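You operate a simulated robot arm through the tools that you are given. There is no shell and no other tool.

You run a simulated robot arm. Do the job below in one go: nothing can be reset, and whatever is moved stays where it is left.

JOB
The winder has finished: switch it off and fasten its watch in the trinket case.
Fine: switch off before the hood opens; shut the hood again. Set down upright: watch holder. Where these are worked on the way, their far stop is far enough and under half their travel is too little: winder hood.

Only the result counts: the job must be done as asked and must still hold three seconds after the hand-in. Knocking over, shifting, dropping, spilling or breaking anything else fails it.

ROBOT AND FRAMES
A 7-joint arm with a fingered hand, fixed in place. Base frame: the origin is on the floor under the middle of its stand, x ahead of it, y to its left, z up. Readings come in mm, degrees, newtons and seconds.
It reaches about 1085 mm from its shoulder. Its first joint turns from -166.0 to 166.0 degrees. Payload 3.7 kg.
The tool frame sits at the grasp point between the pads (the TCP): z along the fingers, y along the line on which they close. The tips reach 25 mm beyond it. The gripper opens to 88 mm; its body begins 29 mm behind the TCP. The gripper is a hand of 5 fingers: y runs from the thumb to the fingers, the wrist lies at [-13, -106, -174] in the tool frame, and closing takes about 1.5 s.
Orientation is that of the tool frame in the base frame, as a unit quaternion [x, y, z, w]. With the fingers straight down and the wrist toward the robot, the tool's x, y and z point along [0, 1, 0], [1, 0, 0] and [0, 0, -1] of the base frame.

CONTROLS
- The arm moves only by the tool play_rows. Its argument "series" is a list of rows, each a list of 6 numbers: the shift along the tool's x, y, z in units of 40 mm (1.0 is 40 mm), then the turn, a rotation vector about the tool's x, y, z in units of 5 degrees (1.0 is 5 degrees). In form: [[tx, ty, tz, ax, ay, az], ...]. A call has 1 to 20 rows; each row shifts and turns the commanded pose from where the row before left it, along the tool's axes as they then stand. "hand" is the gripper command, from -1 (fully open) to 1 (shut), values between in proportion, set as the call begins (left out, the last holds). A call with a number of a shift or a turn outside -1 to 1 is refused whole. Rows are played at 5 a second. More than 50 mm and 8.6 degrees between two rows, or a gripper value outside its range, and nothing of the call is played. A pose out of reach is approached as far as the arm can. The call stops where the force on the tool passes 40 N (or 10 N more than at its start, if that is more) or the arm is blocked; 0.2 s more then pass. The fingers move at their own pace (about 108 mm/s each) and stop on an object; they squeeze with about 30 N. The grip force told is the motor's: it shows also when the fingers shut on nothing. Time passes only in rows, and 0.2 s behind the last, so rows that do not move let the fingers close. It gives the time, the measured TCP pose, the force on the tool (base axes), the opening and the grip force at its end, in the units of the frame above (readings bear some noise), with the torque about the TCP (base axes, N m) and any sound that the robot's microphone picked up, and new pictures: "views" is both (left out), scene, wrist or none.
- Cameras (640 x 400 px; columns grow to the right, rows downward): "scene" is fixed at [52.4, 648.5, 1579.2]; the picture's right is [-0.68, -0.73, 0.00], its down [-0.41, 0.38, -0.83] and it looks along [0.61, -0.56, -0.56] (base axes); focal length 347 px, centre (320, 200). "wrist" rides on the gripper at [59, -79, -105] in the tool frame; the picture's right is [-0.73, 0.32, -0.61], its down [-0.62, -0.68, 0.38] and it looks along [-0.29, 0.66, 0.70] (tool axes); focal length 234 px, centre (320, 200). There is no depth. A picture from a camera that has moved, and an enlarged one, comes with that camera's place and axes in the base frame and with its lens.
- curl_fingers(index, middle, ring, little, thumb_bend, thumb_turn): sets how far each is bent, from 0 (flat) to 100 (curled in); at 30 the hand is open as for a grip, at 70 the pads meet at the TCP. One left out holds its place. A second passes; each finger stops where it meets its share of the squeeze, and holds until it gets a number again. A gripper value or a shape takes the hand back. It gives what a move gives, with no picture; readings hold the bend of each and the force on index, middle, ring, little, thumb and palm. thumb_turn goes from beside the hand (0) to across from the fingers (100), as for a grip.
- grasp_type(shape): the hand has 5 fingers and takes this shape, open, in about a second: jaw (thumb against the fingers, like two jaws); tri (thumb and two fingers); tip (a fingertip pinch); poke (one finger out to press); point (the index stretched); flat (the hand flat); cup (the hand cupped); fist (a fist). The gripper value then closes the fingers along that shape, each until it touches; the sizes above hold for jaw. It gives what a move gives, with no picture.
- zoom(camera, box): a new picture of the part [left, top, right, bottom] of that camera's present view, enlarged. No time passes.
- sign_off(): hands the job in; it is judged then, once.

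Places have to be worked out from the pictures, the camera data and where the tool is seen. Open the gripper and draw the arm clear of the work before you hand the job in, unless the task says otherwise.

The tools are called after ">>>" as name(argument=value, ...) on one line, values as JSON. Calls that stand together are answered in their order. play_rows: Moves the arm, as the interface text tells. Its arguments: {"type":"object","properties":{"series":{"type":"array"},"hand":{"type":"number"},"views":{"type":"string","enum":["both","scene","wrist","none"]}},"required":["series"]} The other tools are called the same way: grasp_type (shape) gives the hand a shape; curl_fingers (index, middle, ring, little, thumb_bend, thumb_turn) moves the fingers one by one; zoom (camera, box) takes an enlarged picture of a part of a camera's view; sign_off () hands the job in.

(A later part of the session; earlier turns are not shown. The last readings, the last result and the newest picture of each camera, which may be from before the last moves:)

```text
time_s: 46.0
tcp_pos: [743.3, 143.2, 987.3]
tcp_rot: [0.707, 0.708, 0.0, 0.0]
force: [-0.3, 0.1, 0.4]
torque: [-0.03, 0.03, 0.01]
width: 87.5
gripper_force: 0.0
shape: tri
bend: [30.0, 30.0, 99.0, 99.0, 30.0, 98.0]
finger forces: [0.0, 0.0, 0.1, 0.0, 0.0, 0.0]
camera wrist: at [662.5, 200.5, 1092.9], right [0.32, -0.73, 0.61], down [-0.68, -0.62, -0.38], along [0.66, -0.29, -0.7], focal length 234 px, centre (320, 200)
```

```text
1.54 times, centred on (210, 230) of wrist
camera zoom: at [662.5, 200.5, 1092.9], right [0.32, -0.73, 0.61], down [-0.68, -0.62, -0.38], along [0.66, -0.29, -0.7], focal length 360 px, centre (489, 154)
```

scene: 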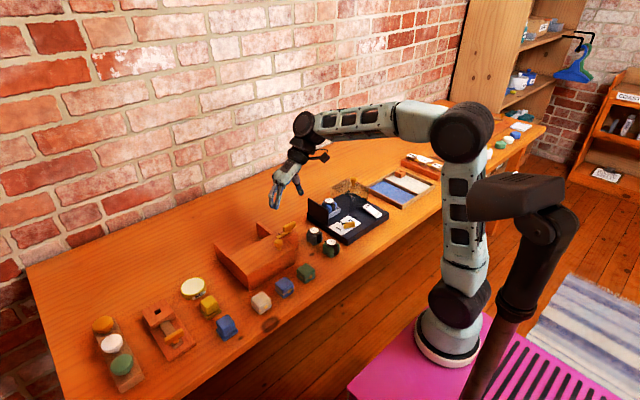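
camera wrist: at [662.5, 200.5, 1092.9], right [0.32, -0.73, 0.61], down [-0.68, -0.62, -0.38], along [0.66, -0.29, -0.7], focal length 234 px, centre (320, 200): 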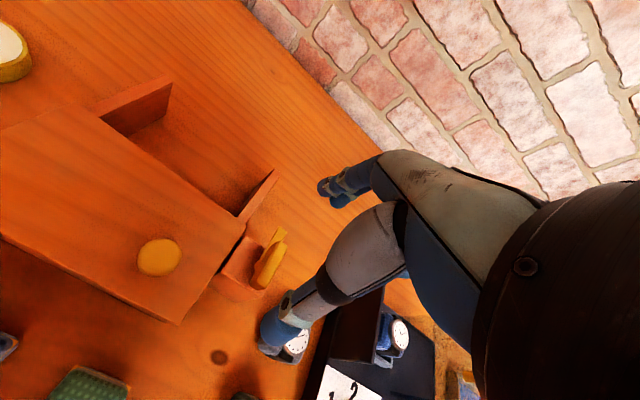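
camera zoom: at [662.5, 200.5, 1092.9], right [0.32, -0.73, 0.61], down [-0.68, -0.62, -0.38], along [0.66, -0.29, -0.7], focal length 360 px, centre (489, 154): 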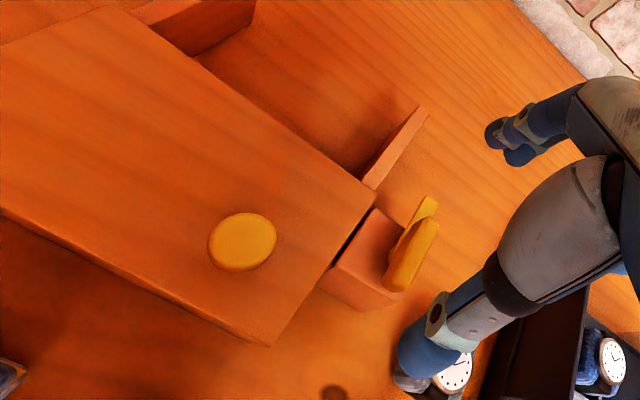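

The latch is open. The lid knob lies at about (704, 209) with its top near z 905; I go over and around it.

>>> play_rows(series=[[0.825, -0.48, 0.1, 0, 0, 0], [0.825, -0.48, 0.1, 0, 0, 0], [0, 0, 0.8, 0, 0, 0]], views="wrist")

>>> zoom(camera="wrist", box=[180, 120, 400, 340])

>>> zoom(camera="scene", box=[240, 190, 320, 270])

```text
time_s: 46.8
tcp_pos: [703.5, 208.7, 948.5]
tcp_rot: [0.707, 0.707, 0.0, 0.0]
force: [-0.5, 0.1, -0.2]
torque: [0.02, 0.03, 0.01]
width: 87.6
gripper_force: 0.1
shape: tri
bend: [30.0, 30.0, 99.0, 99.0, 30.0, 98.0]
finger forces: [0.1, 0.1, 0.0, 0.0, 0.0, 0.0]
camera wrist: at [623.7, 266.5, 1053.4], right [0.32, -0.73, 0.61], down [-0.68, -0.62, -0.38], along [0.66, -0.29, -0.7], focal length 234 px, centre (320, 200)
```

wrist: 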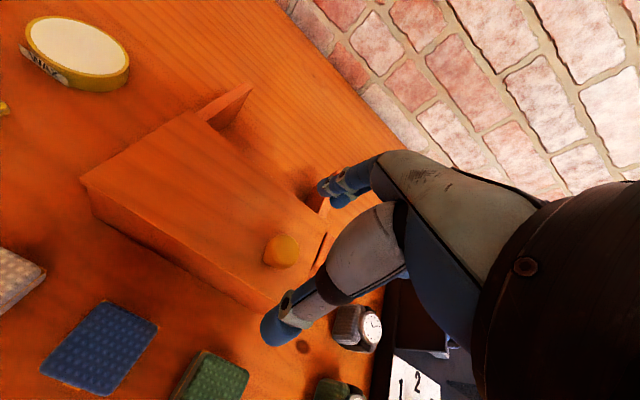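

```text
1.82 times, centred on (290, 230) of wrist
camera zoom: at [623.7, 266.5, 1053.4], right [0.32, -0.73, 0.61], down [-0.68, -0.62, -0.38], along [0.66, -0.29, -0.7], focal length 426 px, centre (374, 146)
```

zoom: 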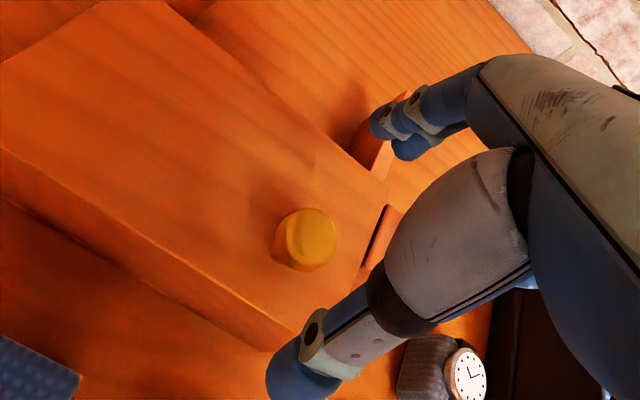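

```text
5.00 times, centred on (280, 230) of scene
camera zoom: at [52.4, 648.5, 1579.2], right [-0.68, -0.73, 0.0], down [-0.41, 0.38, -0.83], along [0.61, -0.56, -0.56], focal length 1734 px, centre (520, 50)
```

zoom: 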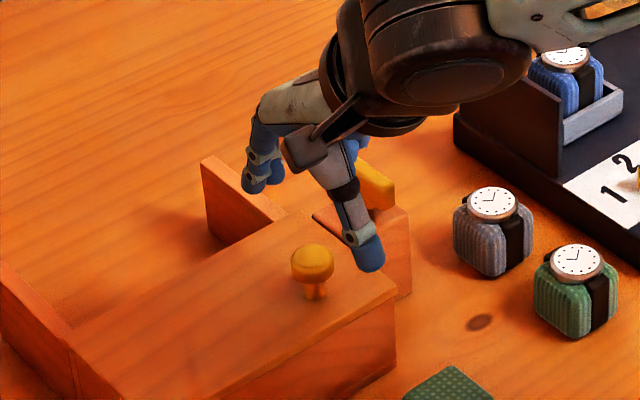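

The knob sits just 3 mm off the hand axis. I lower around it and close the fingers.

>>> play_rows(series=[[0.08, 0, 0.6, 0, 0, 0], [0, 0, 0.55, 0, 0, 0]], views="none")

>>> play_rows(series=[[0, 0, 0, 0, 0, 0], [0, 0, 0, 0, 0, 0], [0, 0, 0, 0, 0, 0], [0, 0, 0, 0, 0, 0], [0, 0, 0, 0, 0, 0], [0, 0, 0, 0, 0, 0], [0, 0, 0, 0, 0, 0]], hand=0.7, views="wrist")

>>> zoom(camera="scene", box=[240, 190, 320, 270])

```text
time_s: 47.4
tcp_pos: [704.4, 211.2, 903.0]
tcp_rot: [0.707, 0.708, 0.0, 0.001]
force: [-0.9, 1.1, -0.2]
torque: [0.0, 0.02, -0.02]
width: 87.6
gripper_force: 0.1
shape: tri
bend: [30.0, 30.0, 99.0, 99.0, 30.0, 98.0]
finger forces: [0.0, 0.0, 0.0, 0.0, 0.1, 0.0]
```

```text
time_s: 49.0
tcp_pos: [705.0, 212.5, 903.0]
tcp_rot: [0.707, 0.707, 0.0, 0.0]
force: [3.2, -0.2, -0.7]
torque: [0.02, -0.04, 0.01]
width: 14.1
gripper_force: 0.1
shape: tri
bend: [73.0, 59.0, 99.0, 99.0, 74.0, 100.0]
finger forces: [1.7, 1.4, 0.1, 0.1, 0.4, 0.1]
camera wrist: at [624.8, 269.4, 1007.7], right [0.32, -0.73, 0.61], down [-0.68, -0.62, -0.38], along [0.66, -0.29, -0.7], focal length 234 px, centre (320, 200)
```

wrist: 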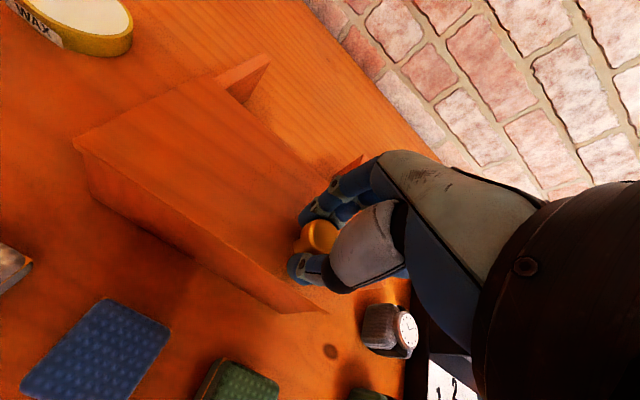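

```text
5.00 times, centred on (280, 230) of scene
camera zoom: at [52.4, 648.5, 1579.2], right [-0.68, -0.73, 0.0], down [-0.41, 0.38, -0.83], along [0.61, -0.56, -0.56], focal length 1734 px, centre (520, 50)
```

zoom: 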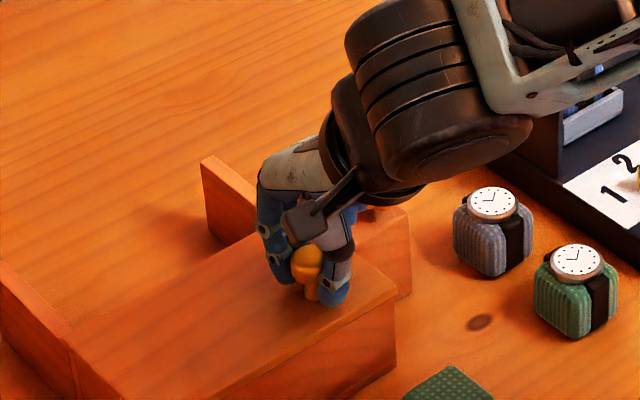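

The knob is caged. I test sliding the lid toward the wall with two 5 mm steps.

>>> play_rows(series=[[0, 0.125, 0, 0, 0, 0], [0, 0.125, 0, 0, 0, 0], [0, 0.125, 0, 0, 0, 0]], views="wrist")

>>> zoom(camera="scene", box=[220, 190, 320, 290])

```text
time_s: 49.8
tcp_pos: [720.0, 211.2, 901.6]
tcp_rot: [0.707, 0.707, 0.0, 0.0]
force: [-0.2, 0.6, 0.3]
torque: [-0.04, 0.02, -0.02]
width: 13.6
gripper_force: 0.1
shape: tri
bend: [73.0, 61.0, 99.0, 99.0, 73.0, 100.0]
finger forces: [0.5, 0.5, 0.1, 0.0, 1.0, 0.0]
camera wrist: at [640.2, 269.3, 1007.0], right [0.32, -0.73, 0.61], down [-0.68, -0.62, -0.38], along [0.66, -0.29, -0.7], focal length 234 px, centre (320, 200)
```

wrist: 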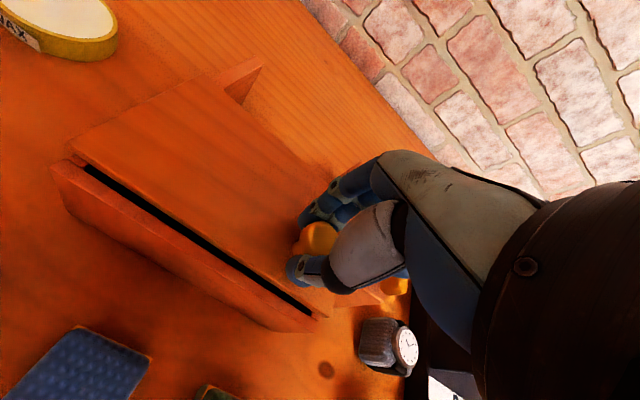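

```text
4.00 times, centred on (270, 240) of scene
camera zoom: at [52.4, 648.5, 1579.2], right [-0.68, -0.73, 0.0], down [-0.41, 0.38, -0.83], along [0.61, -0.56, -0.56], focal length 1387 px, centre (520, 40)
```

zoom: 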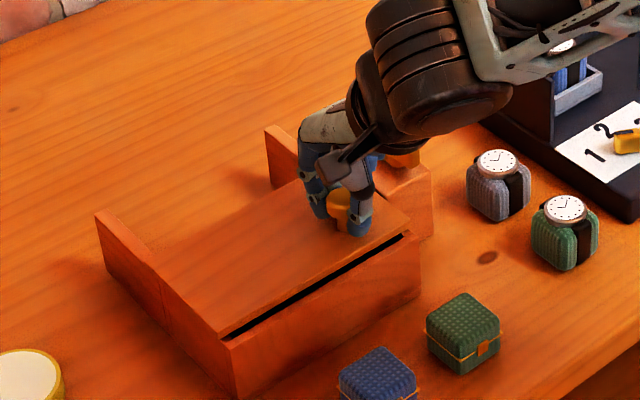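

The lid slides back on its rails. I keep pushing it open.

>>> play_rows(series=[[0, 0.25, 0, 0, 0, 0], [0, 0.25, 0, 0, 0, 0], [0, 0.25, 0, 0, 0, 0], [0, 0.25, 0, 0, 0, 0], [0, 0.25, 0, 0, 0, 0], [0, 0.25, 0, 0, 0, 0]], views="wrist")

>>> zoom(camera="scene", box=[220, 190, 320, 290])

```text
time_s: 51.2
tcp_pos: [780.1, 210.0, 902.5]
tcp_rot: [0.708, 0.706, 0.001, -0.001]
force: [1.6, 1.4, -0.2]
torque: [0.0, -0.05, 0.0]
width: 13.6
gripper_force: 0.0
shape: tri
bend: [73.0, 61.0, 99.0, 99.0, 73.0, 100.0]
finger forces: [1.1, 0.4, 0.0, 0.0, 0.5, 0.1]
camera wrist: at [700.1, 268.8, 1006.4], right [0.32, -0.73, 0.61], down [-0.68, -0.62, -0.38], along [0.66, -0.29, -0.7], focal length 234 px, centre (320, 200)
```

wrist: 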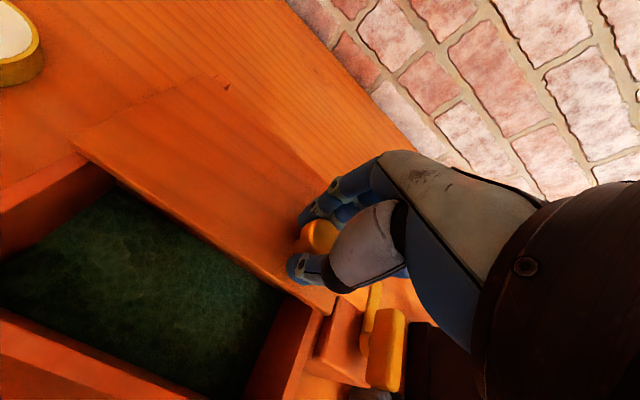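

```text
4.00 times, centred on (270, 240) of scene
camera zoom: at [52.4, 648.5, 1579.2], right [-0.68, -0.73, 0.0], down [-0.41, 0.38, -0.83], along [0.61, -0.56, -0.56], focal length 1387 px, centre (520, 40)
```

zoom: 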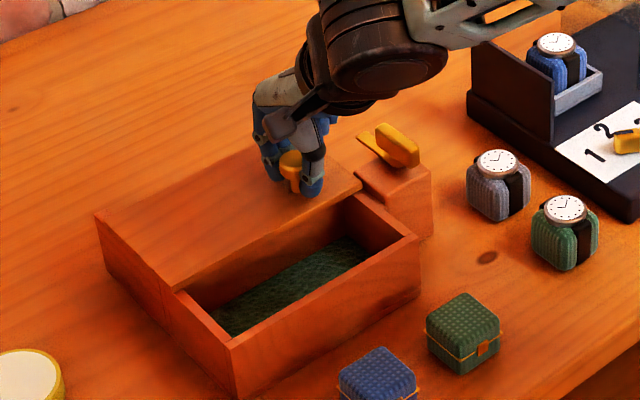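

The case is open, with a green-lined interior. I go on in small steps to its stop.

>>> play_rows(series=[[0, 0.15, 0, 0, 0, 0], [0, 0.15, 0, 0, 0, 0], [0, 0.15, 0, 0, 0, 0], [0, 0.15, 0, 0, 0, 0]], views="wrist")

>>> zoom(camera="scene", box=[220, 190, 320, 290])

```text
time_s: 52.2
tcp_pos: [804.6, 211.6, 901.6]
tcp_rot: [0.707, 0.707, 0.0, 0.0]
force: [-1.7, -0.1, -0.1]
torque: [-0.03, 0.01, 0.0]
width: 13.4
gripper_force: 0.1
shape: tri
bend: [73.0, 61.0, 99.0, 99.0, 72.0, 100.0]
finger forces: [0.2, 0.1, 0.1, 0.1, 2.1, 0.0]
camera wrist: at [723.8, 268.9, 1007.1], right [0.32, -0.73, 0.61], down [-0.68, -0.62, -0.38], along [0.66, -0.29, -0.7], focal length 234 px, centre (320, 200)
```

wrist: 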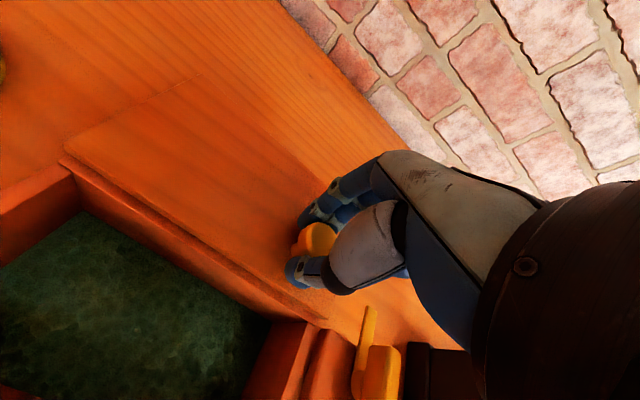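

```text
4.00 times, centred on (270, 240) of scene
camera zoom: at [52.4, 648.5, 1579.2], right [-0.68, -0.73, 0.0], down [-0.41, 0.38, -0.83], along [0.61, -0.56, -0.56], focal length 1387 px, centre (520, 40)
```

zoom: 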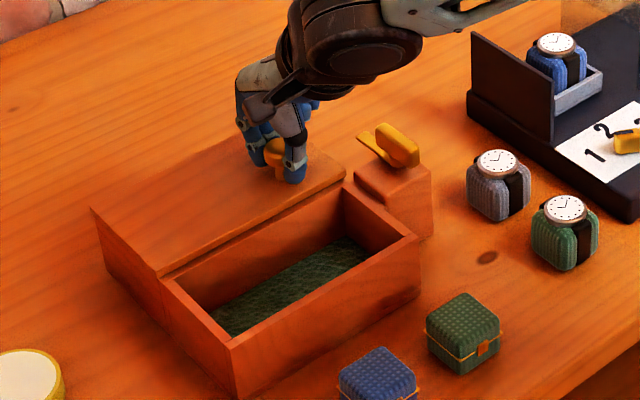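

The lid is fully back, clear of the compartment. I release the knob and rise.

>>> play_rows(series=[[0, 0, 0, 0, 0, 0], [0, 0, 0, 0, 0, 0], [0, 0, 0, 0, 0, 0], [0, 0, 0, 0, 0, 0]], hand=-1, views="none")

>>> play_rows(series=[[0, 0, -0.5, 0, 0, 0], [0, 0, -1, 0, 0, 0], [0, -0.3, -1, 0, 0, 0], [0, -1, -0.2, 0, 0, 0], [0, -1, 0, 0, 0, 0], [0, -0.8, 0, 0, 0, 0]], views="wrist")

>>> zoom(camera="scene", box=[220, 190, 320, 290])

>>> zoom(camera="wrist", box=[100, 60, 360, 320])

```text
time_s: 53.2
tcp_pos: [802.8, 209.6, 902.3]
tcp_rot: [0.707, 0.707, 0.0, 0.0]
force: [-0.4, -1.2, 0.5]
torque: [0.0, -0.01, 0.0]
width: 87.9
gripper_force: 0.1
shape: tri
bend: [30.0, 30.0, 99.0, 99.0, 30.0, 98.0]
finger forces: [0.1, 0.0, 0.1, 0.0, 0.0, 0.0]
```

```text
time_s: 54.6
tcp_pos: [678.5, 208.3, 1010.9]
tcp_rot: [0.708, 0.706, -0.001, 0.0]
force: [0.6, -0.5, -1.2]
torque: [0.0, 0.02, 0.02]
width: 87.9
gripper_force: 0.1
shape: tri
bend: [30.0, 30.0, 99.0, 99.0, 30.0, 98.0]
finger forces: [0.0, 0.1, 0.1, 0.0, 0.0, 0.0]
camera wrist: at [598.0, 267.7, 1116.0], right [0.32, -0.73, 0.61], down [-0.68, -0.62, -0.38], along [0.66, -0.29, -0.7], focal length 234 px, centre (320, 200)
```

wrist: 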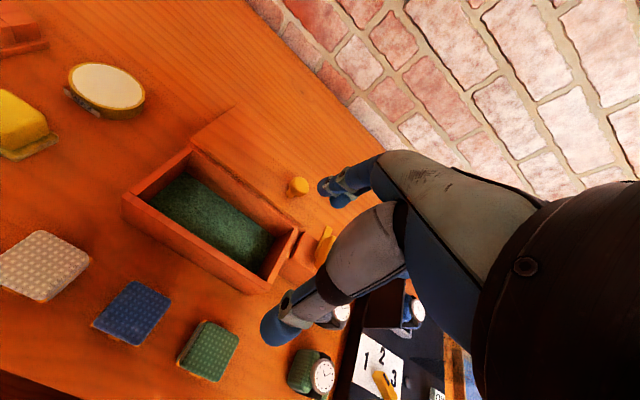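

```text
4.00 times, centred on (270, 240) of scene
camera zoom: at [52.4, 648.5, 1579.2], right [-0.68, -0.73, 0.0], down [-0.41, 0.38, -0.83], along [0.61, -0.56, -0.56], focal length 1387 px, centre (520, 40)
```

zoom: 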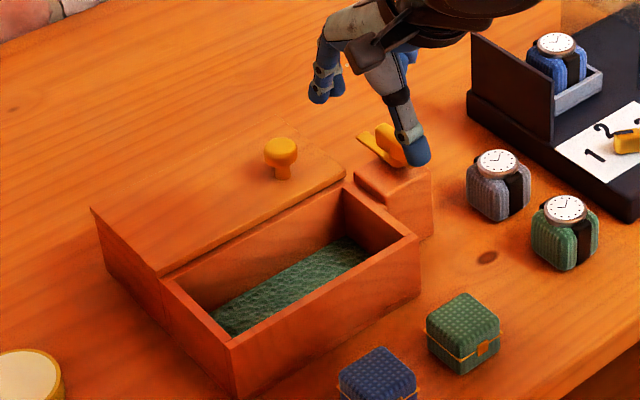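

```text
1.54 times, centred on (230, 190) of wrist
camera zoom: at [598.0, 267.7, 1116.0], right [0.32, -0.73, 0.61], down [-0.68, -0.62, -0.38], along [0.66, -0.29, -0.7], focal length 360 px, centre (458, 215)
```

zoom: 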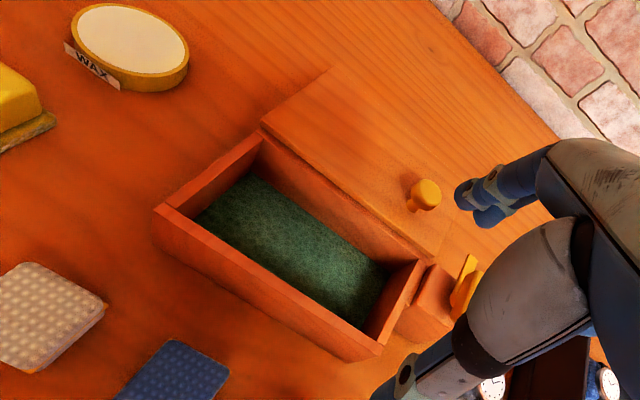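

The compartment spans roughly x 685–762, y 182–330, floor near z 820. Now I fetch the watch: I travel over to the winder at about (773, -64).

>>> play_rows(series=[[-0.972, 0.337, 0, 0, 0, 0], [-0.972, 0.337, 0, 0, 0, 0], [-0.972, 0.337, 0, 0, 0, 0], [-0.972, 0.337, 0, 0, 0, 0], [-0.972, 0.337, 0, 0, 0, 0], [-0.972, 0.337, 0, 0, 0, 0], [-0.972, 0.337, 0, 0, 0, 0]], views="wrist")

>>> zoom(camera="wrist", box=[160, 120, 380, 340])

>>> zoom(camera="scene", box=[300, 180, 350, 230])

```text
time_s: 56.2
tcp_pos: [775.3, -60.7, 1009.5]
tcp_rot: [0.707, 0.707, 0.001, 0.001]
force: [-0.2, -0.2, -0.1]
torque: [-0.02, 0.02, 0.03]
width: 87.6
gripper_force: 0.1
shape: tri
bend: [30.0, 30.0, 99.0, 99.0, 30.0, 98.0]
finger forces: [0.0, 0.0, 0.0, 0.0, 0.1, 0.0]
camera wrist: at [695.0, -3.1, 1114.3], right [0.32, -0.73, 0.61], down [-0.68, -0.62, -0.38], along [0.66, -0.29, -0.7], focal length 234 px, centre (320, 200)
```

wrist: 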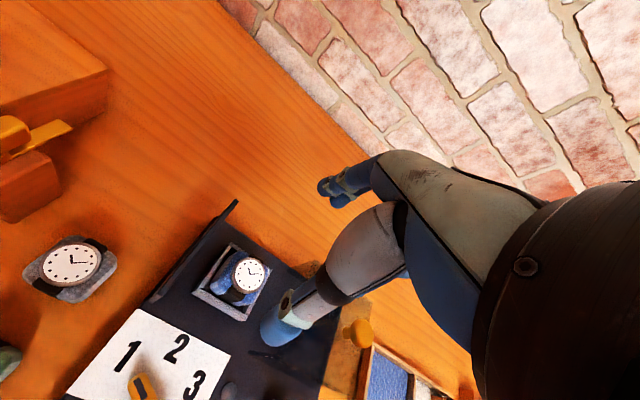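

```text
1.82 times, centred on (270, 230) of wrist
camera zoom: at [695.0, -3.1, 1114.3], right [0.32, -0.73, 0.61], down [-0.68, -0.62, -0.38], along [0.66, -0.29, -0.7], focal length 426 px, centre (411, 146)
```

zoom: 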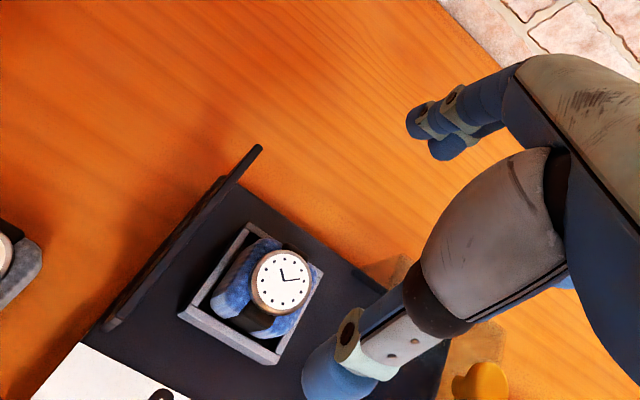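

```text
8.00 times, centred on (325, 205) of scene
camera zoom: at [52.4, 648.5, 1579.2], right [-0.68, -0.73, 0.0], down [-0.41, 0.38, -0.83], along [0.61, -0.56, -0.56], focal length 2774 px, centre (280, 160)
```

zoom: 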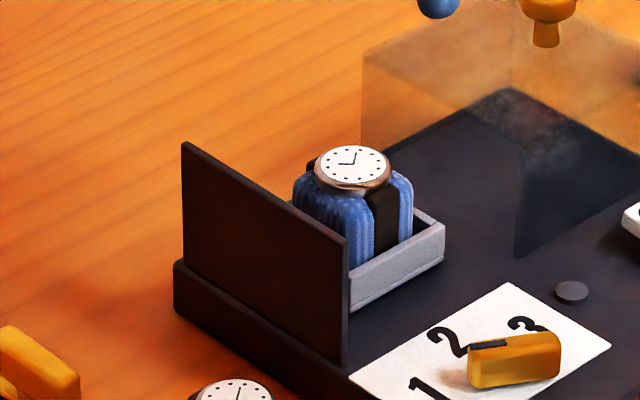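

The watch face is at about (772, -64, 889), in a tray whose rim is near z 861. I descend over it, stopping a little high to check alignment.

>>> play_rows(series=[[-0.06, -0.07, 0.9, 0, 0, 0], [0, 0, 0.9, 0, 0, 0], [0, 0, 0.7, 0, 0, 0], [0, 0, 0.3, 0, 0, 0]], views="wrist")

>>> zoom(camera="wrist", box=[180, 120, 400, 340])

>>> zoom(camera="scene", box=[295, 165, 365, 235])

```text
time_s: 57.2
tcp_pos: [769.5, -62.7, 898.1]
tcp_rot: [0.707, 0.707, 0.001, 0.001]
force: [0.0, -0.5, 0.1]
torque: [0.0, 0.0, 0.0]
width: 87.8
gripper_force: 0.1
shape: tri
bend: [30.0, 30.0, 99.0, 99.0, 30.0, 98.0]
finger forces: [0.1, 0.0, 0.0, 0.0, 0.1, 0.0]
camera wrist: at [691.2, -4.6, 1002.5], right [0.32, -0.73, 0.61], down [-0.68, -0.62, -0.38], along [0.66, -0.29, -0.69], focal length 234 px, centre (320, 200)
```

wrist: 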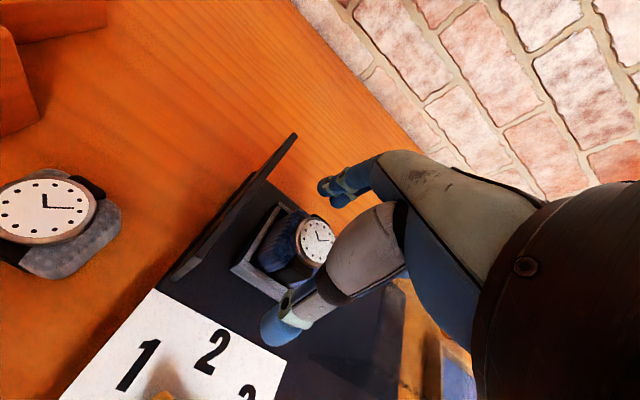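

```text
1.82 times, centred on (290, 230) of wrist
camera zoom: at [691.2, -4.6, 1002.5], right [0.32, -0.73, 0.61], down [-0.68, -0.62, -0.38], along [0.66, -0.29, -0.69], focal length 426 px, centre (374, 146)
```

zoom: 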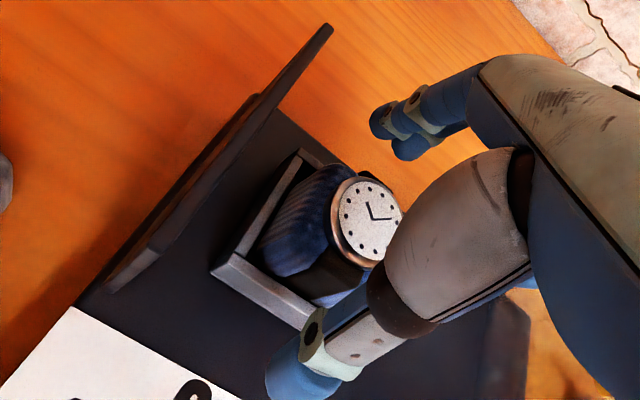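

```text
5.71 times, centred on (330, 200) of scene
camera zoom: at [52.4, 648.5, 1579.2], right [-0.68, -0.73, 0.0], down [-0.41, 0.38, -0.83], along [0.61, -0.56, -0.56], focal length 1981 px, centre (263, 200)
```

zoom: 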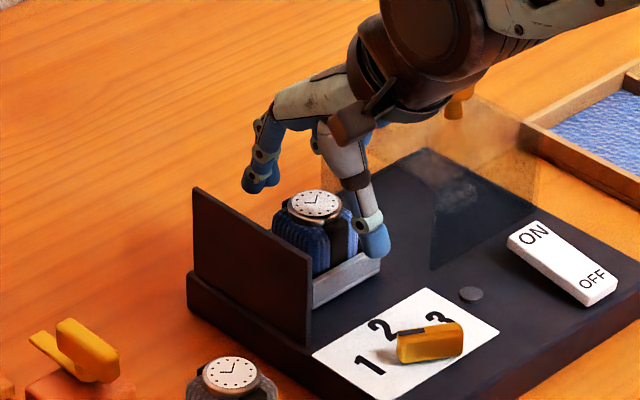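

The hand is centred on the holder. I go down 10 mm more and close on the cushion just above the tray rim.

>>> play_rows(series=[[0, 0.04, 0.25, 0, 0, 0]], views="none")

>>> play_rows(series=[[0, 0, 0, 0, 0, 0], [0, 0, 0, 0, 0, 0], [0, 0, 0, 0, 0, 0], [0, 0, 0, 0, 0, 0], [0, 0, 0, 0, 0, 0], [0, 0, 0, 0, 0, 0], [0, 0, 0, 0, 0, 0]], hand=1, views="wrist")

>>> zoom(camera="wrist", box=[180, 120, 400, 340])

>>> zoom(camera="scene", box=[295, 165, 365, 235])

```text
time_s: 57.6
tcp_pos: [771.9, -63.0, 887.9]
tcp_rot: [0.707, 0.707, 0.0, 0.0]
force: [-0.6, -0.8, -0.4]
torque: [0.02, 0.0, 0.0]
width: 87.9
gripper_force: 0.0
shape: tri
bend: [30.0, 30.0, 99.0, 99.0, 30.0, 98.0]
finger forces: [0.0, 0.0, 0.0, 0.0, 0.0, 0.1]
```

```text
time_s: 59.2
tcp_pos: [772.6, -63.0, 888.4]
tcp_rot: [0.707, 0.707, 0.0, 0.0]
force: [0.5, 0.4, 0.4]
torque: [-0.03, 0.03, -0.02]
width: 38.2
gripper_force: 30.2
shape: tri
bend: [74.0, 48.0, 100.0, 100.0, 72.0, 100.0]
finger forces: [13.6, 13.6, 0.1, 0.0, 27.3, 0.0]
camera wrist: at [692.5, -5.0, 992.9], right [0.32, -0.73, 0.61], down [-0.68, -0.62, -0.38], along [0.66, -0.29, -0.7], focal length 234 px, centre (320, 200)
```

wrist: 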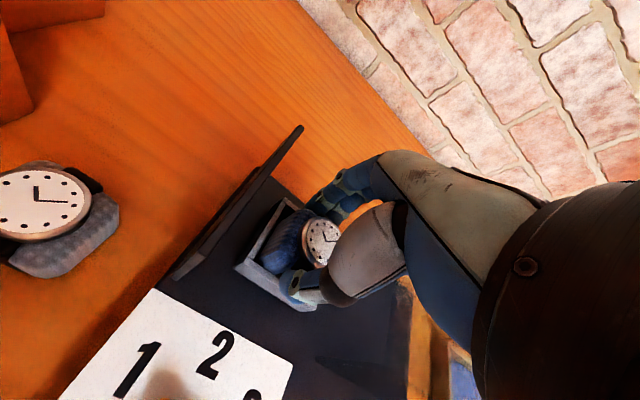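

```text
1.82 times, centred on (290, 230) of wrist
camera zoom: at [692.5, -5.0, 992.9], right [0.32, -0.73, 0.61], down [-0.68, -0.62, -0.38], along [0.66, -0.29, -0.7], focal length 426 px, centre (374, 146)
```

zoom: 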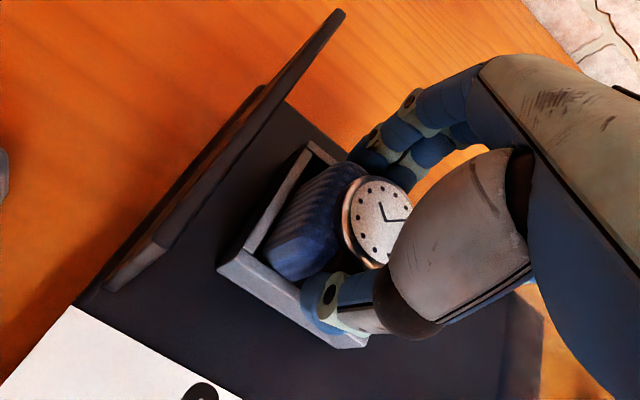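

```text
5.71 times, centred on (330, 200) of scene
camera zoom: at [52.4, 648.5, 1579.2], right [-0.68, -0.73, 0.0], down [-0.41, 0.38, -0.83], along [0.61, -0.56, -0.56], focal length 1981 px, centre (263, 200)
```

zoom: 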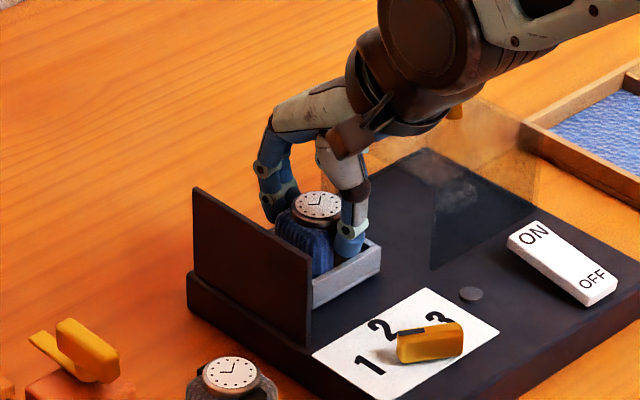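

A solid hold at 38 mm width. I lift gently at first and check that the holder comes along.

>>> play_rows(series=[[0, 0, -0.25, 0, 0, 0], [0, 0, -0.25, 0, 0, 0], [0, 0, -0.5, 0, 0, 0]], views="wrist")

>>> zoom(camera="scene", box=[295, 165, 365, 235])

>>> zoom(camera="wrist", box=[180, 120, 400, 340])

```text
time_s: 60.0
tcp_pos: [772.3, -63.0, 926.8]
tcp_rot: [0.707, 0.707, 0.0, 0.0]
force: [0.2, -0.2, -0.8]
torque: [0.02, 0.01, 0.02]
width: 37.7
gripper_force: 29.9
shape: tri
bend: [74.0, 48.0, 100.0, 100.0, 72.0, 100.0]
finger forces: [13.9, 13.9, 0.0, 0.1, 27.8, 0.0]
camera wrist: at [692.3, -5.4, 1032.0], right [0.32, -0.73, 0.61], down [-0.68, -0.62, -0.38], along [0.66, -0.29, -0.7], focal length 234 px, centre (320, 200)
```

wrist: 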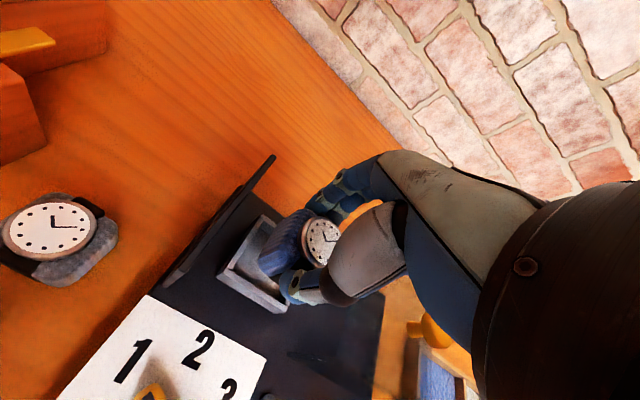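

```text
5.71 times, centred on (330, 200) of scene
camera zoom: at [52.4, 648.5, 1579.2], right [-0.68, -0.73, 0.0], down [-0.41, 0.38, -0.83], along [0.61, -0.56, -0.56], focal length 1981 px, centre (263, 200)
```

zoom: 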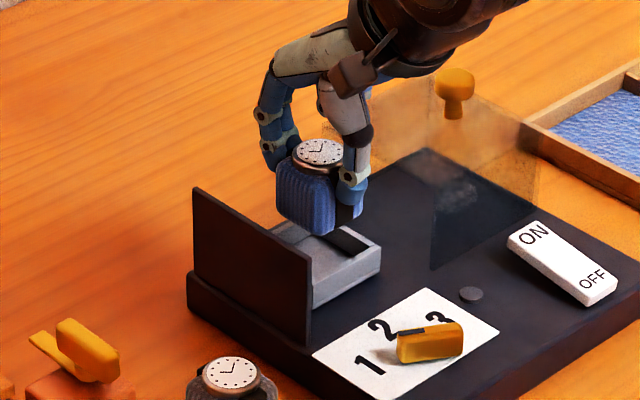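

```text
1.82 times, centred on (290, 230) of wrist
camera zoom: at [692.3, -5.4, 1032.0], right [0.32, -0.73, 0.61], down [-0.68, -0.62, -0.38], along [0.66, -0.29, -0.7], focal length 426 px, centre (374, 146)
```

zoom: 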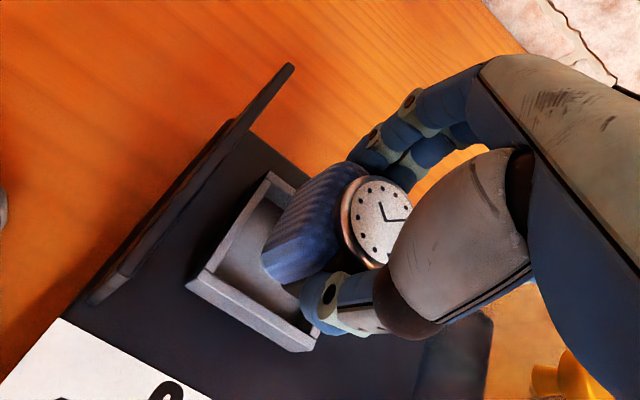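

The blue holder is out of its tray, upright and firmly held. I raise it and carry it over to the case at a safe height.

>>> play_rows(series=[[0, 0, -0.8, 0, 0, 0], [0, 0, -0.8, 0, 0, 0], [0.99, -0.18, 0, 0, 0, 0], [0.99, -0.18, 0, 0, 0, 0], [0.99, -0.18, 0, 0, 0, 0], [0.99, -0.18, 0, 0, 0, 0], [0.99, -0.18, 0, 0, 0, 0], [0.99, -0.18, 0, 0, 0, 0], [0.99, -0.18, 0, 0, 0, 0], [0.99, -0.18, 0, 0, 0, 0]], views="both")

```text
time_s: 62.2
tcp_pos: [713.6, 251.7, 991.8]
tcp_rot: [0.708, 0.706, 0.001, 0.001]
force: [-0.4, -0.2, -1.3]
torque: [-0.02, -0.02, -0.01]
width: 37.7
gripper_force: 29.9
shape: tri
bend: [74.0, 48.0, 100.0, 100.0, 72.0, 100.0]
finger forces: [13.7, 13.8, 0.1, 0.0, 27.3, 0.0]
camera wrist: at [633.2, 310.1, 1096.2], right [0.32, -0.73, 0.61], down [-0.68, -0.62, -0.38], along [0.66, -0.29, -0.7], focal length 234 px, centre (320, 200)
```

scene: 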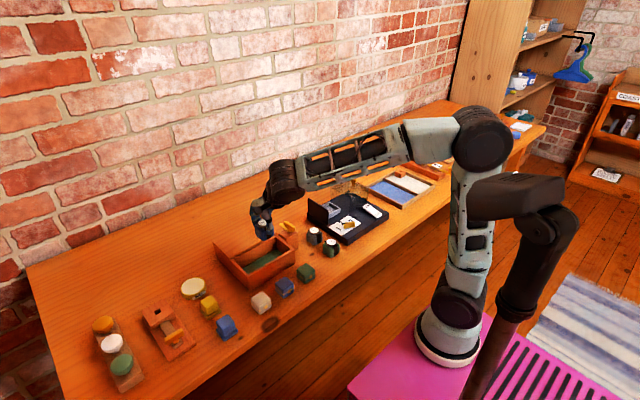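
wrist: 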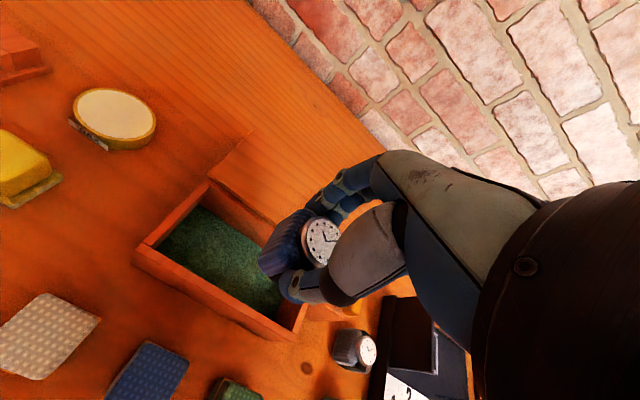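

The holder hangs above the case. I turn the hand a quarter turn so that the fingers will open along the case's length.

>>> play_rows(series=[[0, 0, 0, 0, 0, -1], [0, 0, 0, 0, 0, -1], [0, 0, 0, 0, 0, -1], [0, 0, 0, 0, 0, -1], [0, 0, 0, 0, 0, -1], [0, 0, 0, 0, 0, -1], [0, 0, 0, 0, 0, -1], [0, 0, 0, 0, 0, -1], [0, 0, 0, 0, 0, -1], [0, 0, 0, 0, 0, -1], [0, 0, 0, 0, 0, -1], [0, 0, 0, 0, 0, -1], [0, 0, 0, 0, 0, -1], [0, 0, 0, 0, 0, -1], [0, 0, 0, 0, 0, -1], [0, 0, 0, 0, 0, -1], [0, 0, 0, 0, 0, -1], [0, 0, 0, 0, 0, -1]], views="both")

>>> zoom(camera="scene", box=[205, 180, 315, 290])

>>> zoom(camera="wrist", box=[150, 100, 410, 360])

```text
time_s: 66.0
tcp_pos: [715.4, 253.5, 991.4]
tcp_rot: [-0.001, 1.0, 0.0, 0.0]
force: [-0.3, 0.2, -1.7]
torque: [0.01, 0.0, 0.0]
width: 37.7
gripper_force: 29.6
shape: tri
bend: [74.0, 48.0, 100.0, 100.0, 72.0, 100.0]
finger forces: [13.7, 13.7, 0.0, 0.0, 27.4, 0.0]
camera wrist: at [655.5, 173.8, 1096.8], right [0.73, 0.32, 0.61], down [0.62, -0.68, -0.38], along [0.29, 0.66, -0.7], focal length 234 px, centre (320, 200)
```

scene: 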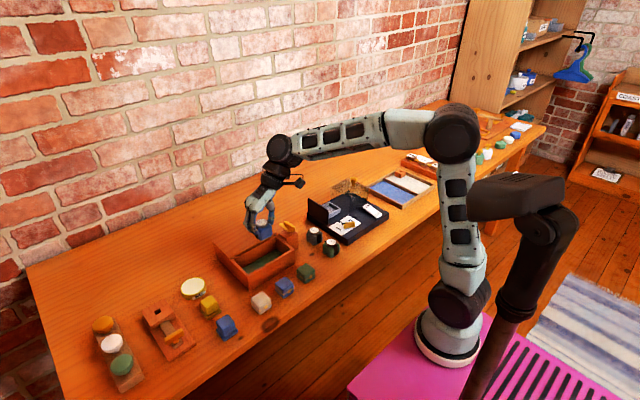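
wrist: 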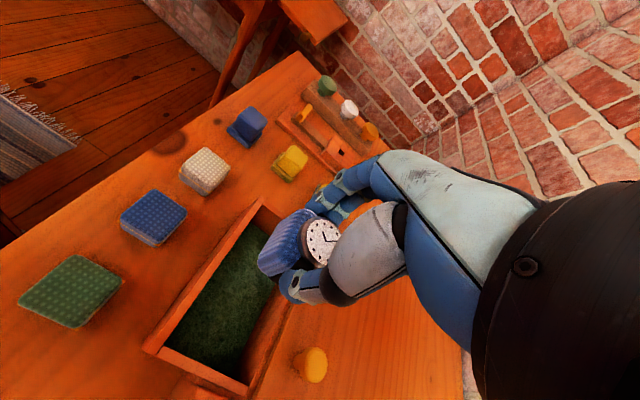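

```text
3.64 times, centred on (260, 235) of scene
camera zoom: at [52.4, 648.5, 1579.2], right [-0.68, -0.73, 0.0], down [-0.41, 0.38, -0.83], along [0.61, -0.56, -0.56], focal length 1261 px, centre (538, 73)
```

zoom: 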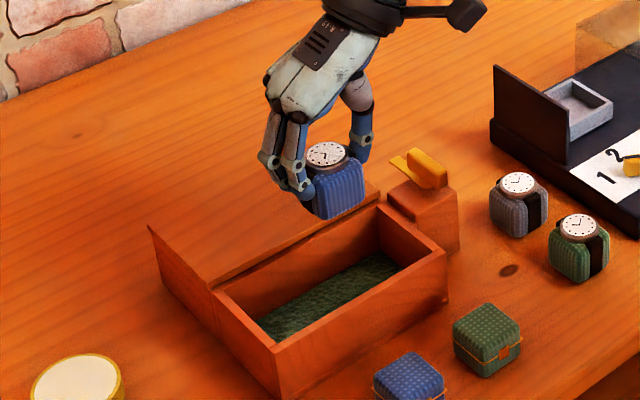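

```text
1.54 times, centred on (280, 230) of wrist
camera zoom: at [655.5, 173.8, 1096.8], right [0.73, 0.32, 0.61], down [0.62, -0.68, -0.38], along [0.29, 0.66, -0.7], focal length 360 px, centre (382, 154)
```

zoom: 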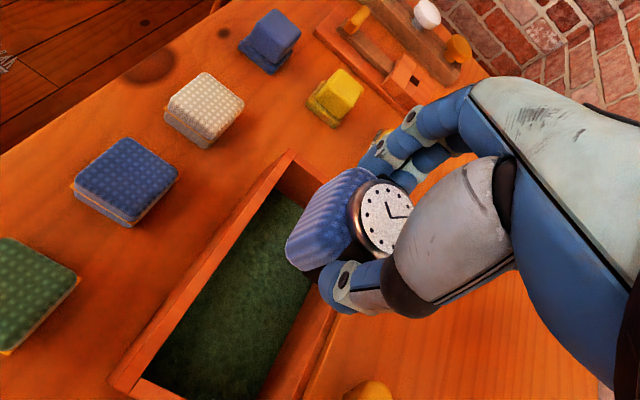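

The interior runs about x 688–767, so the holder at x 715, y 253 clears the walls. I lower to just above the rim and look.

>>> play_rows(series=[[0, 0, 0.8, 0, 0, 0], [0, 0, 0.7, 0, 0, 0], [0, 0, 0.4, 0, 0, 0]], views="wrist")

>>> zoom(camera="scene", box=[205, 180, 315, 290])

>>> zoom(camera="wrist", box=[150, 100, 410, 360])

```text
time_s: 66.8
tcp_pos: [714.7, 252.4, 914.6]
tcp_rot: [0.0, 1.0, 0.0, 0.0]
force: [-0.3, 1.4, -0.6]
torque: [0.01, -0.02, 0.0]
width: 37.9
gripper_force: 29.0
shape: tri
bend: [74.0, 48.0, 100.0, 100.0, 72.0, 100.0]
finger forces: [13.7, 13.7, 0.0, 0.0, 27.5, 0.1]
camera wrist: at [655.1, 173.1, 1019.6], right [0.73, 0.32, 0.61], down [0.62, -0.68, -0.38], along [0.29, 0.66, -0.7], focal length 234 px, centre (320, 200)
```

wrist: 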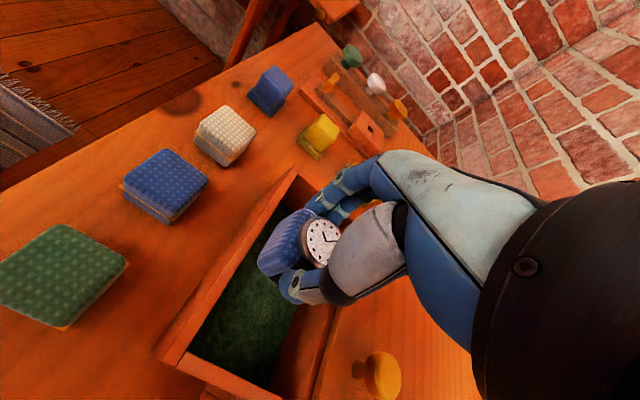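

```text
3.64 times, centred on (260, 235) of scene
camera zoom: at [52.4, 648.5, 1579.2], right [-0.68, -0.73, 0.0], down [-0.41, 0.38, -0.83], along [0.61, -0.56, -0.56], focal length 1261 px, centre (538, 73)
```

zoom: 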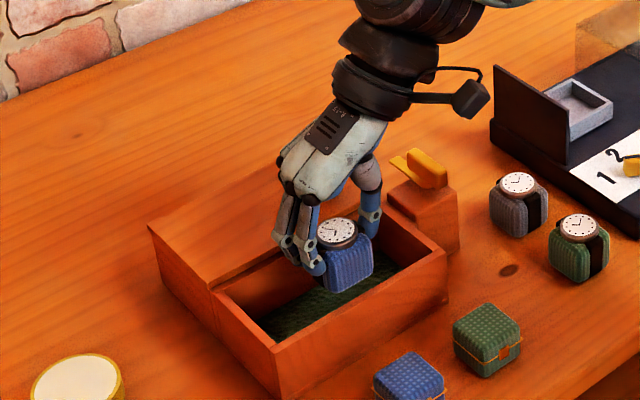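

```text
1.54 times, centred on (280, 230) of wrist
camera zoom: at [655.1, 173.1, 1019.6], right [0.73, 0.32, 0.61], down [0.62, -0.68, -0.38], along [0.29, 0.66, -0.7], focal length 360 px, centre (382, 154)
```

zoom: 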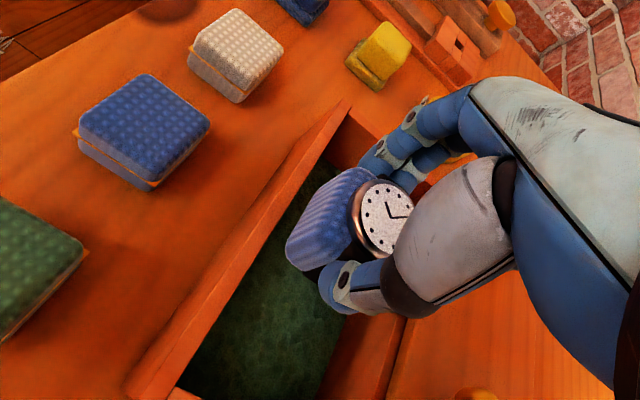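

The holder's near side would pass close to the front wall, so I nudge 4 mm toward the back and lower into the case in steps.

>>> play_rows(series=[[-0.1, 0, 0.2, 0, 0, 0], [0, 0, 0.25, 0, 0, 0], [0, 0, 0.25, 0, 0, 0], [0, 0, 0.25, 0, 0, 0]], views="wrist")

>>> zoom(camera="scene", box=[205, 180, 315, 290])

>>> zoom(camera="wrist", box=[150, 100, 410, 360])

```text
time_s: 67.8
tcp_pos: [720.5, 254.0, 877.9]
tcp_rot: [0.0, 1.0, 0.0, 0.0]
force: [0.5, 0.1, -0.7]
torque: [0.02, 0.04, -0.01]
width: 37.8
gripper_force: 30.3
shape: tri
bend: [74.0, 48.0, 100.0, 100.0, 72.0, 100.0]
finger forces: [13.6, 13.7, 0.0, 0.0, 27.5, 0.0]
camera wrist: at [660.3, 174.4, 982.5], right [0.73, 0.32, 0.61], down [0.62, -0.68, -0.38], along [0.29, 0.66, -0.7], focal length 234 px, centre (320, 200)
```

wrist: 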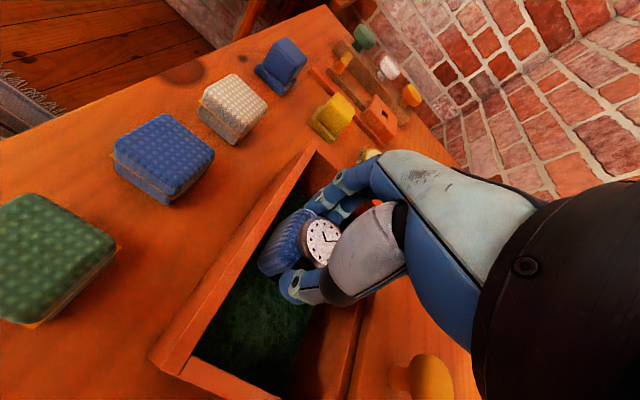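

```text
3.64 times, centred on (260, 235) of scene
camera zoom: at [52.4, 648.5, 1579.2], right [-0.68, -0.73, 0.0], down [-0.41, 0.38, -0.83], along [0.61, -0.56, -0.56], focal length 1261 px, centre (538, 73)
```

zoom: 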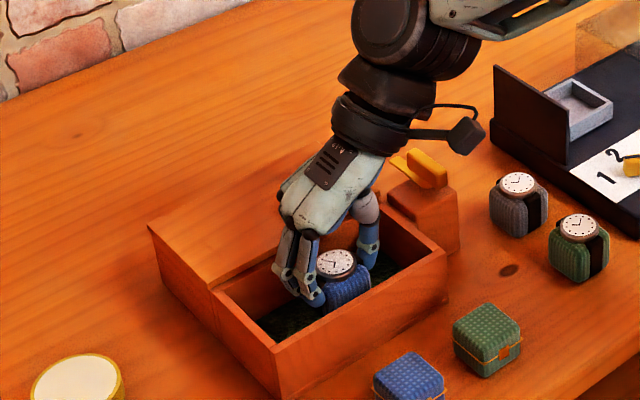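

```text
1.54 times, centred on (280, 230) of wrist
camera zoom: at [660.3, 174.4, 982.5], right [0.73, 0.32, 0.61], down [0.62, -0.68, -0.38], along [0.29, 0.66, -0.7], focal length 360 px, centre (382, 154)
```

zoom: 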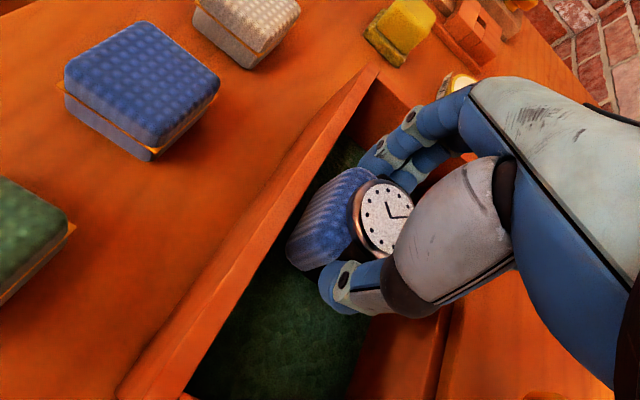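

Still free of contact. I continue in 4 mm steps, reading the force.

>>> play_rows(series=[[0, 0, 0.1, 0, 0, 0], [0, 0, 0.1, 0, 0, 0], [0, 0, 0.1, 0, 0, 0], [0, 0, 0.1, 0, 0, 0]], views="none")

>>> play_rows(series=[[0, 0, 0.08, 0, 0, 0], [0, 0, 0.08, 0, 0, 0]], views="wrist")

>>> zoom(camera="scene", box=[205, 180, 315, 290])

```text
time_s: 68.8
tcp_pos: [718.1, 252.6, 861.6]
tcp_rot: [0.0, 1.0, 0.0, 0.0]
force: [-0.6, -0.7, -0.8]
torque: [-0.04, 0.01, 0.02]
width: 37.8
gripper_force: 30.0
shape: tri
bend: [74.0, 48.0, 100.0, 100.0, 72.0, 100.0]
finger forces: [13.6, 13.7, 0.1, 0.0, 27.5, 0.1]
```

```text
time_s: 69.4
tcp_pos: [719.1, 254.0, 858.6]
tcp_rot: [0.001, 1.0, 0.001, 0.001]
force: [-1.5, -1.8, 26.6]
torque: [-0.06, 0.03, -0.05]
width: 39.0
gripper_force: 30.0
shape: tri
bend: [75.0, 47.0, 100.0, 100.0, 72.0, 100.0]
finger forces: [15.5, 15.7, 0.0, 0.1, 32.6, 0.0]
camera wrist: at [659.0, 174.1, 962.2], right [0.72, 0.32, 0.61], down [0.62, -0.68, -0.38], along [0.29, 0.66, -0.69], focal length 234 px, centre (320, 200)
```

wrist: 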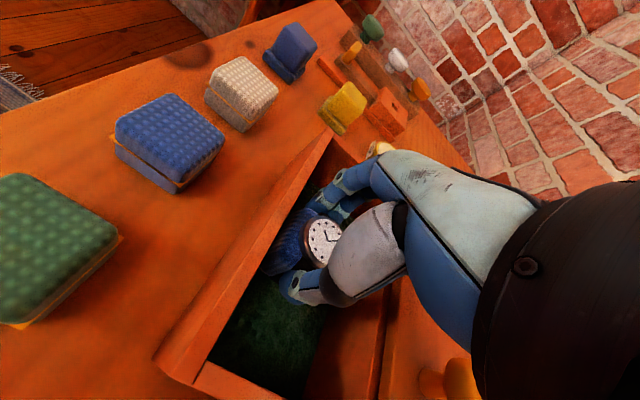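

```text
3.64 times, centred on (260, 235) of scene
camera zoom: at [52.4, 648.5, 1579.2], right [-0.68, -0.73, 0.0], down [-0.41, 0.38, -0.83], along [0.61, -0.56, -0.56], focal length 1261 px, centre (538, 73)
```

zoom: 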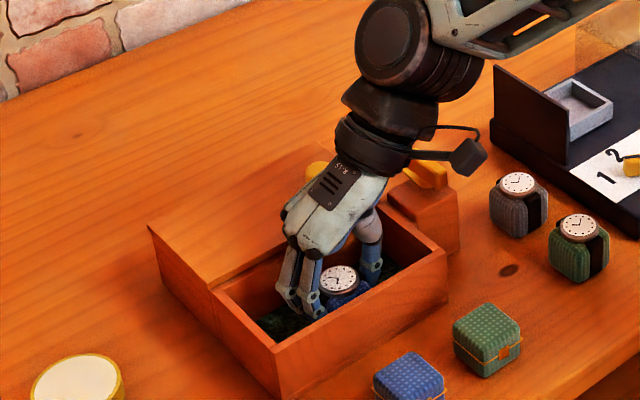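

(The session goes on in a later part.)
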